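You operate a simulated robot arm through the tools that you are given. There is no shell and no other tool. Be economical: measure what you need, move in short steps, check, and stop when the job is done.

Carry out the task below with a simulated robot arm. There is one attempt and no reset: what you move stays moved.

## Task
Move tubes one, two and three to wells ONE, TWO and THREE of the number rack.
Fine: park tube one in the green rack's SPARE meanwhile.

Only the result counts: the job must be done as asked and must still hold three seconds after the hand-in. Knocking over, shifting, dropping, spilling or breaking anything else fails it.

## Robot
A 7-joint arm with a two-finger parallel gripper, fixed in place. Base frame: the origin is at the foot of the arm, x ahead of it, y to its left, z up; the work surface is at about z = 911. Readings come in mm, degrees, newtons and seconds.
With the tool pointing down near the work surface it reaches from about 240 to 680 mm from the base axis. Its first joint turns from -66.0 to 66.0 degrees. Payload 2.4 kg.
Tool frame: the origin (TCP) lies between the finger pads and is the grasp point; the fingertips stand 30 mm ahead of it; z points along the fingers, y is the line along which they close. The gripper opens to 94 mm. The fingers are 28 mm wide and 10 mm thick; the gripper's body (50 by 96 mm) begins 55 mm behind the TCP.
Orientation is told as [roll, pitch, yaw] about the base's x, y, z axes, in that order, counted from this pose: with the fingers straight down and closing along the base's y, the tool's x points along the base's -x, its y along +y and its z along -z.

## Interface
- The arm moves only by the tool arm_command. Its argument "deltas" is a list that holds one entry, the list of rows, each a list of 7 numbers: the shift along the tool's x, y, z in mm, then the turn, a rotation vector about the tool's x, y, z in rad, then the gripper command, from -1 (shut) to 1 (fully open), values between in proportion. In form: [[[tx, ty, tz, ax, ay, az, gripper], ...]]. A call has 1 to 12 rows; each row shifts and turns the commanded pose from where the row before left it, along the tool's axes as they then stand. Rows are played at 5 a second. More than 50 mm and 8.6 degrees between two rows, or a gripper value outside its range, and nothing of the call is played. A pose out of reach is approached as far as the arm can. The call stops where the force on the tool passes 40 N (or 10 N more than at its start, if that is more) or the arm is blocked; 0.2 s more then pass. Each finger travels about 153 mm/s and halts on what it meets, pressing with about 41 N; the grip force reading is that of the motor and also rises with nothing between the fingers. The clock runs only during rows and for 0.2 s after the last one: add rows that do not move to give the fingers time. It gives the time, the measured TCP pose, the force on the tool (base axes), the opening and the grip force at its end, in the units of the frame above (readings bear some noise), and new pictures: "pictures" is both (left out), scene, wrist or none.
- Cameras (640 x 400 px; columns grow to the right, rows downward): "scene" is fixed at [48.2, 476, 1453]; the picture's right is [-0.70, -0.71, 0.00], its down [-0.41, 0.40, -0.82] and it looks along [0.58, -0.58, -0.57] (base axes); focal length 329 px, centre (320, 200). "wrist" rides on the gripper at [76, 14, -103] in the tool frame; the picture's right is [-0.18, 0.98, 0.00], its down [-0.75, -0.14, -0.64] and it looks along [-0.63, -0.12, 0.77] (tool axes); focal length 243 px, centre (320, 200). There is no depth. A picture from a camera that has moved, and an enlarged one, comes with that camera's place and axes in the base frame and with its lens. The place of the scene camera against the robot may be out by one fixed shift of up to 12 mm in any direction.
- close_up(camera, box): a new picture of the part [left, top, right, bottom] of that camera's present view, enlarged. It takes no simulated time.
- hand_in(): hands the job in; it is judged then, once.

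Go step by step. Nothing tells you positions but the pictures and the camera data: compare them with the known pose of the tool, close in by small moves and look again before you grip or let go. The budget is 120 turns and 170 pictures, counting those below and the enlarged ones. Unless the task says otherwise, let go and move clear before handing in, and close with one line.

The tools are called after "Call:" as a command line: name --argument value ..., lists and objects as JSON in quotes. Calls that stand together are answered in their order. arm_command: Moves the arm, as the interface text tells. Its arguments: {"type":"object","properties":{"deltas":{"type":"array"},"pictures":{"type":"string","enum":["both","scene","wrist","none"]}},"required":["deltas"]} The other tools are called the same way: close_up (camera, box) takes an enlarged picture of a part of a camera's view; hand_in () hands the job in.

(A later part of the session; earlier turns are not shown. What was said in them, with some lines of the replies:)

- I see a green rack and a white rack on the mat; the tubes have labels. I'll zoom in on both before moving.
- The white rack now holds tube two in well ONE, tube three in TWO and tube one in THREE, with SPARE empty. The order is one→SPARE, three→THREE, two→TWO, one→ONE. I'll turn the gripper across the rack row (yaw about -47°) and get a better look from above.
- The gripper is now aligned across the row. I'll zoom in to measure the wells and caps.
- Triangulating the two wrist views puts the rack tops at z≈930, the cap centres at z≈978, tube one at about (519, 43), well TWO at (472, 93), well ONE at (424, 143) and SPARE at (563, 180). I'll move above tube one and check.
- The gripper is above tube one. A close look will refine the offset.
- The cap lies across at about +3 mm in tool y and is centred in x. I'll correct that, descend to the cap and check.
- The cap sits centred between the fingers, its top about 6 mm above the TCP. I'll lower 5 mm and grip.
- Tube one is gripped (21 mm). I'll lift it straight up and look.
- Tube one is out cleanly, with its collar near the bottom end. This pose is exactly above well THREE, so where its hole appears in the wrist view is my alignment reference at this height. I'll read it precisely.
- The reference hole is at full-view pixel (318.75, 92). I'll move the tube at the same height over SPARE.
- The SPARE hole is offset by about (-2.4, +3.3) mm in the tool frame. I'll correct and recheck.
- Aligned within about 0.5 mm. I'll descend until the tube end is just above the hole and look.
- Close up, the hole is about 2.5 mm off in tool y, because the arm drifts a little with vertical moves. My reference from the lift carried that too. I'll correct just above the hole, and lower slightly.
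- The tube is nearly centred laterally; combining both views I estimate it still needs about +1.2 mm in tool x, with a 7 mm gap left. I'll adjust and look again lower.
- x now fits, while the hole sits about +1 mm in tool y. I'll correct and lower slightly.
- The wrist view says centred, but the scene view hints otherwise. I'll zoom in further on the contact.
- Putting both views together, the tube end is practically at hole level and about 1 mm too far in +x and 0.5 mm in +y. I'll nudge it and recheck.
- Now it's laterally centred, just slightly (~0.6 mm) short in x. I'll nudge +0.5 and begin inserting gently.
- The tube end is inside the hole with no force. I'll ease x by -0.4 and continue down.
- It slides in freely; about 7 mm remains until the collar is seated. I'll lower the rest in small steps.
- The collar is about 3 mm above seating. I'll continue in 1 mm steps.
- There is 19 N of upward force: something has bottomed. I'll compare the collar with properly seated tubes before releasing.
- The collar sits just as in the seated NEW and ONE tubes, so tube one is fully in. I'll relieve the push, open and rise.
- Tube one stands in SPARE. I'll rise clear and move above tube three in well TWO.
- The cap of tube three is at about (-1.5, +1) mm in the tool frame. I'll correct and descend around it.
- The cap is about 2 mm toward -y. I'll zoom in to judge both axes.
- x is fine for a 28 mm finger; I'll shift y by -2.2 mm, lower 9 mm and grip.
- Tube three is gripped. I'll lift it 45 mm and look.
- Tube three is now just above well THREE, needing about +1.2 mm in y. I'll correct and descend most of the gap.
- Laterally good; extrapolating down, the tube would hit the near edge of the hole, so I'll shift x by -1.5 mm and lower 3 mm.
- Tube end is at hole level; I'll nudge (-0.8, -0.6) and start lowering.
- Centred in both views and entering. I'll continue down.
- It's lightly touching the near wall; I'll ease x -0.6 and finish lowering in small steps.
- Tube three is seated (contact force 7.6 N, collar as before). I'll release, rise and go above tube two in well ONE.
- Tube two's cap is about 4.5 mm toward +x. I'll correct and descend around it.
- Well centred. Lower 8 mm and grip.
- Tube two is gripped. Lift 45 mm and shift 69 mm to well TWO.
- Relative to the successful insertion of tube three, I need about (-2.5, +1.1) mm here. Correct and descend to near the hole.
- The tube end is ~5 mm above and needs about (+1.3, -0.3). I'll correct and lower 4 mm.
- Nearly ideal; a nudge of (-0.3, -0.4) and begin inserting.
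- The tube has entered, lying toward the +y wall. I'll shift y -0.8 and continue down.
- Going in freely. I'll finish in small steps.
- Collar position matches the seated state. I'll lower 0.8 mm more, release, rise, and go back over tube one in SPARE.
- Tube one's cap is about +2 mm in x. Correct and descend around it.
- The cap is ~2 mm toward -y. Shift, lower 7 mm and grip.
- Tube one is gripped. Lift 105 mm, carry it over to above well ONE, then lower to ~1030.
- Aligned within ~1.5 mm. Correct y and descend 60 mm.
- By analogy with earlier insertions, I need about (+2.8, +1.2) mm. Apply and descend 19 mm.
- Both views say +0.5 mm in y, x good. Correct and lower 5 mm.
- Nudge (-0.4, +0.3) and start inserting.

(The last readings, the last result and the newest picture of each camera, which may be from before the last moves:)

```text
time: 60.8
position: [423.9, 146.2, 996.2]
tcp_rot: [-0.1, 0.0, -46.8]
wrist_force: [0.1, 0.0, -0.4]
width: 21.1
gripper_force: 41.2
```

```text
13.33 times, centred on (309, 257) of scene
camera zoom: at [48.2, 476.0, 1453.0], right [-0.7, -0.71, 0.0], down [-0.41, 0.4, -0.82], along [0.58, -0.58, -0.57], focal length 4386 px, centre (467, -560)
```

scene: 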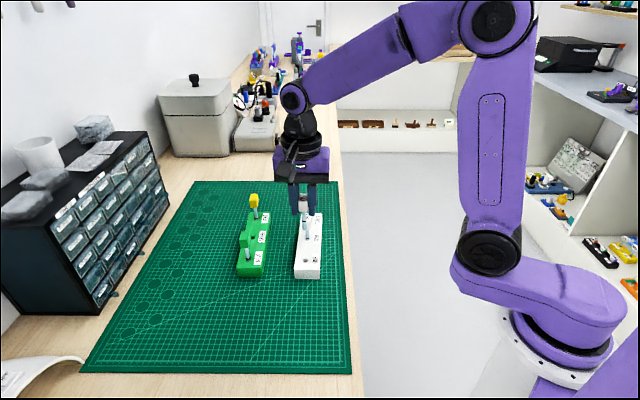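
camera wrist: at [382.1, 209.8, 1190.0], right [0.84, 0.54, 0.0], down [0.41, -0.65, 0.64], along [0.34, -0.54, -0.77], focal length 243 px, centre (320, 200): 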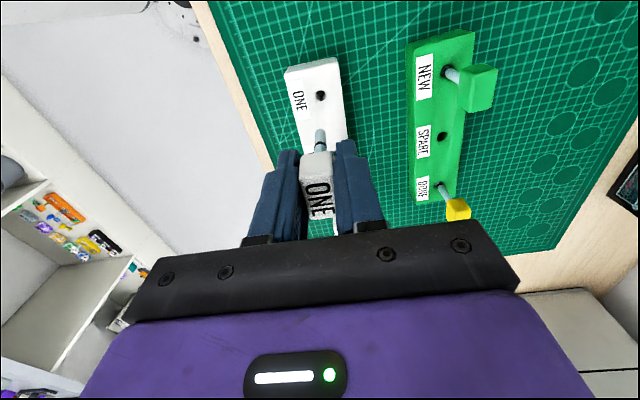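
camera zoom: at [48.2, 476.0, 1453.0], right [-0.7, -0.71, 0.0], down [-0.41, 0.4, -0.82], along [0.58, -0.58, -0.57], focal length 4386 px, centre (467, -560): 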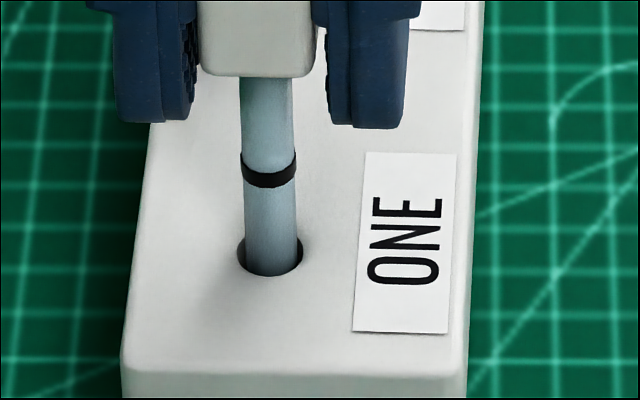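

Tube one has entered well ONE, centred. I'll ease x -0.5 off the near edge and continue down.

Call:
arm_command --deltas '[[[-0.5, 0, 0, 0, 0, 0, -1], [0, 0, 2, 0, 0, 0, -1], [0, 0, 2, 0, 0, 0, -1], [0, 0, 3, 0, 0, 0, -1], [0, 0, 3, 0, 0, 0, -1], [0, 0, 0, 0, 0, 0, -1]]]' --pictures "none"

Call:
close_up --camera "scene" --box '[285, 242, 333, 272]'

```text
time: 62.2
position: [422.9, 144.1, 986.9]
tcp_rot: [0.0, 0.0, -46.9]
wrist_force: [0.3, -0.7, -0.3]
width: 20.8
gripper_force: 40.8
```

```text
13.33 times, centred on (309, 257) of scene
camera zoom: at [48.2, 476.0, 1453.0], right [-0.7, -0.71, 0.0], down [-0.41, 0.4, -0.82], along [0.58, -0.58, -0.57], focal length 4386 px, centre (467, -560)
```

zoom: 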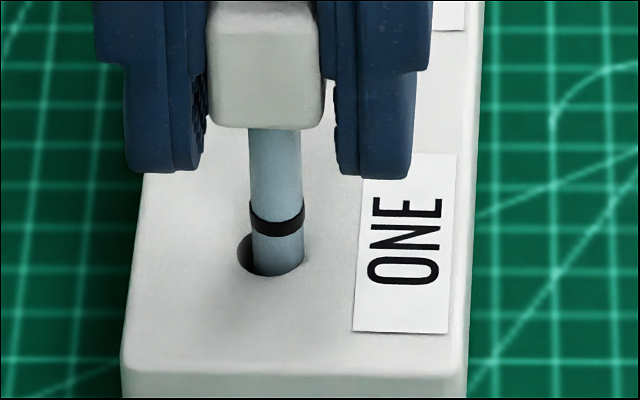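

It's against the -y wall; shift y +0.8 and finish in small steps.

Call:
arm_command --deltas '[[[0, 0.8, 0, 0, 0, 0, -1], [0, 0, 2, 0, 0, 0, -1], [0, 0, 2, 0, 0, 0, -1], [0, 0, 1, 0, 0, 0, -1], [0, 0, 1, 0, 0, 0, -1], [0, 0, 0, 0, 0, 0, -1]]]' --pictures "none"

Call:
close_up --camera "scene" --box '[285, 242, 333, 272]'

```text
time: 63.6
position: [424.6, 145.1, 980.6]
tcp_rot: [0.2, 0.1, -46.9]
wrist_force: [0.6, -0.8, 3.5]
width: 21.3
gripper_force: 40.6
```

```text
13.33 times, centred on (309, 257) of scene
camera zoom: at [48.1, 476.0, 1453.0], right [-0.7, -0.71, 0.0], down [-0.41, 0.4, -0.82], along [0.58, -0.58, -0.57], focal length 4386 px, centre (467, -560)
```

zoom: 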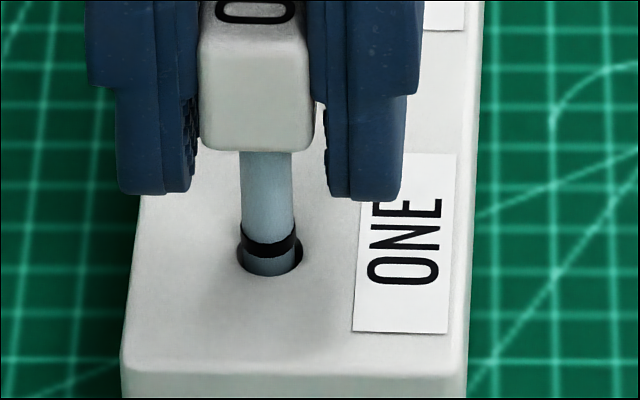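

Bottom contact (3.5 N) and the collar is in the seated position. I'll release and rise clear.

Call:
arm_command --deltas '[[[0, 0, 0, 0, 0, 0, -0.3], [0, 0, 0, 0, 0, 0, 0.1], [0, 0, 0, 0, 0, 0, 0.1], [0, 0, -25, 0, 0, 0, 0.1], [0, 0, -30, 0, 0, 0, 0.2], [0, 0, -40, 0, 0, 0, 0.2], [0, 0, -40, 0, 0, 0, 0.2], [40, 0, 0, 0, 0, 0, 0.2], [0, 0, 0, 0, 0, 0, 0.2], [0, 0, 0, 0, 0, 0, 0.2]]]'

Call:
close_up --camera "scene" --box '[220, 180, 340, 290]'

```text
time: 65.8
position: [397.2, 178.4, 1116.5]
tcp_rot: [-0.1, 0.0, -46.9]
wrist_force: [-0.2, 0.4, -0.1]
width: 56.4
gripper_force: 0.1
camera wrist: at [355.8, 243.6, 1219.1], right [0.84, 0.54, 0.0], down [0.41, -0.65, 0.64], along [0.34, -0.54, -0.77], focal length 243 px, centre (320, 200)
```

scene: 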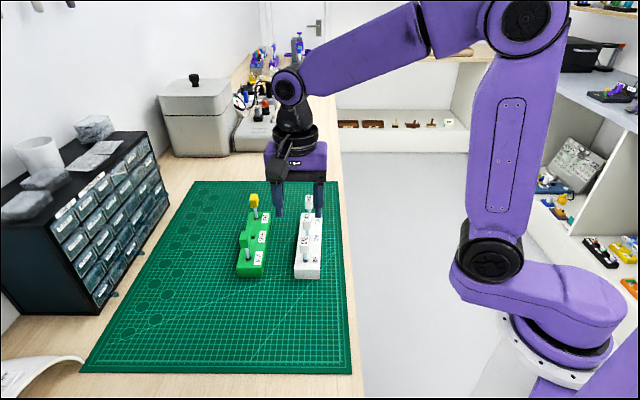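
wrist: 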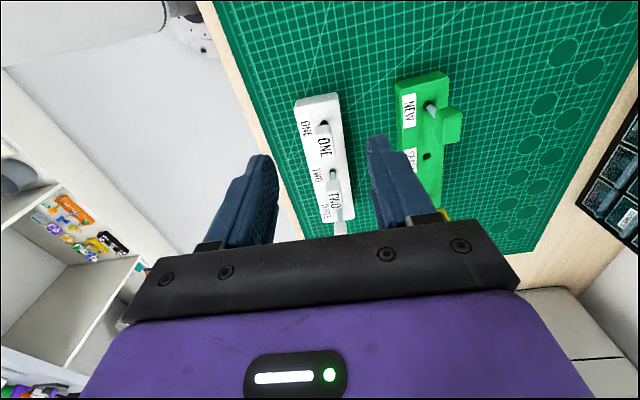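

```text
3.64 times, centred on (280, 235) of scene
camera zoom: at [48.2, 476.0, 1453.0], right [-0.7, -0.71, 0.0], down [-0.41, 0.4, -0.82], along [0.58, -0.58, -0.57], focal length 1196 px, centre (466, 73)
```

zoom: 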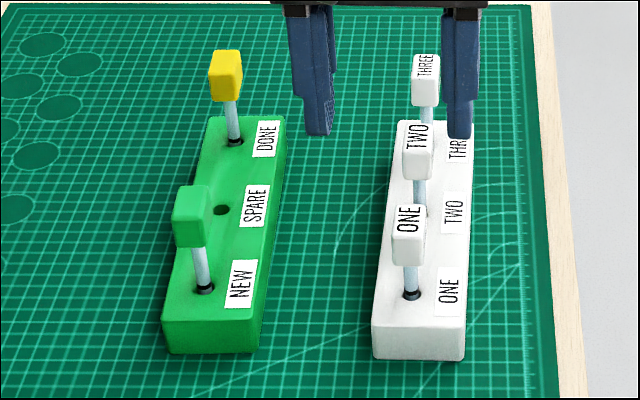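

Tubes one and two look right, but tube three's cap sits higher in the picture than the cap that was there before. I'll inspect it.

Call:
close_up --camera "scene" --box '[285, 188, 333, 228]'

Call:
close_up --camera "wrist" --box '[290, 90, 390, 240]'

```text
10.00 times, centred on (309, 208) of scene
camera zoom: at [48.2, 476.0, 1453.0], right [-0.7, -0.71, 0.0], down [-0.41, 0.4, -0.82], along [0.58, -0.58, -0.57], focal length 3289 px, centre (430, 120)
```

zoom: 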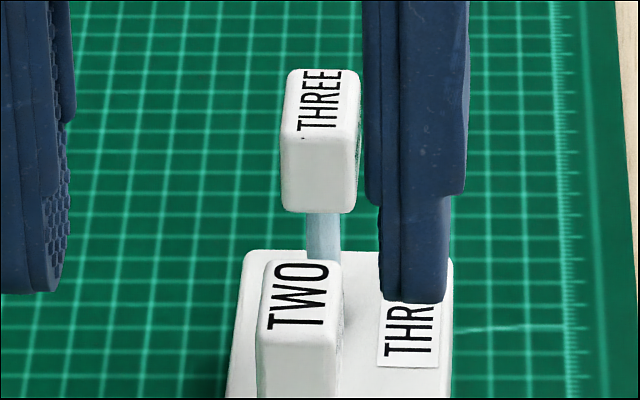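

```text
2.67 times, centred on (340, 165) of wrist
camera zoom: at [355.8, 243.6, 1219.1], right [0.84, 0.54, 0.0], down [0.41, -0.65, 0.64], along [0.34, -0.54, -0.77], focal length 647 px, centre (267, 293)
```

zoom: 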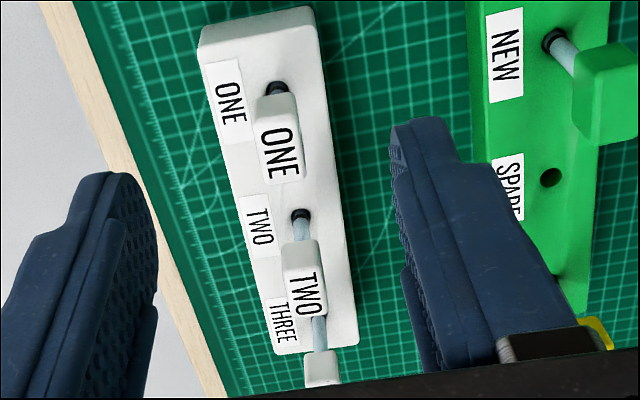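

Its cap height is unchanged since its seating, so this may just be lean. I'll move the wrist camera along the row at height to view well THREE directly.

Call:
arm_command --deltas '[[[-45, 0, 0, 0, 0, 0, 0.2], [-45, 0, 0, 0, 0, 0, 0.2], [-30, 0, 0, 0, 0, 0, 0.2], [0, 0, 0, 0, 0, 0, 0.2], [0, 0, 0, 0, 0, 0, 0.2]]]' --pictures "none"

Call:
close_up --camera "wrist" --box '[250, 30, 410, 190]'

Call:
close_up --camera "scene" --box '[280, 180, 344, 290]'

```text
time: 67.0
position: [477.8, 85.4, 1115.4]
tcp_rot: [0.0, -0.1, -46.9]
wrist_force: [0.1, -0.2, 0.1]
width: 56.4
gripper_force: 0.0
```

```text
2.50 times, centred on (330, 110) of wrist
camera zoom: at [435.0, 151.1, 1218.5], right [0.84, 0.54, 0.0], down [0.41, -0.65, 0.64], along [0.34, -0.54, -0.77], focal length 606 px, centre (295, 425)
```

zoom: 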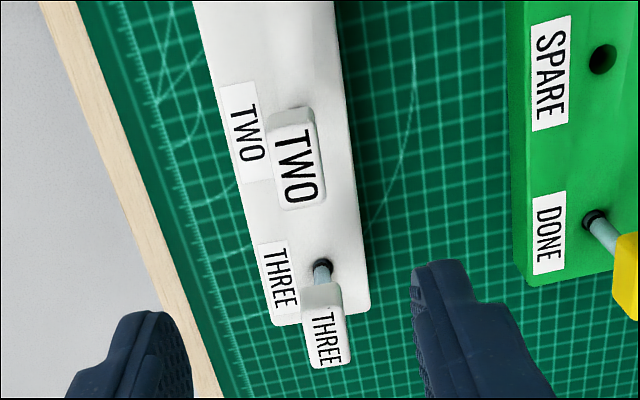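

```text
3.64 times, centred on (312, 235) of scene
camera zoom: at [48.2, 476.0, 1453.0], right [-0.7, -0.71, 0.0], down [-0.41, 0.4, -0.82], along [0.58, -0.58, -0.57], focal length 1196 px, centre (349, 73)
```

zoom: 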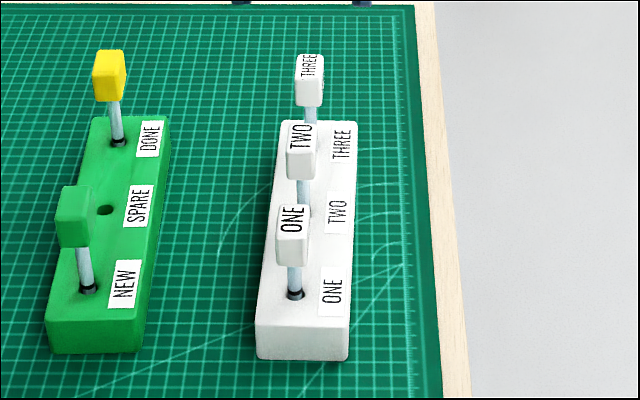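

Tube three's collar sits at its hole like the others. All three labels match their wells, SPARE is empty and neither rack has moved, so I'm handing in.

Call:
hand_in

```text
The job is handed in.
```

Tubes one, two and three are now in wells ONE, TWO and THREE of the number rack, and SPARE is empty again. The gripper was open and clear at hand-in, and I have not seen a verdict.
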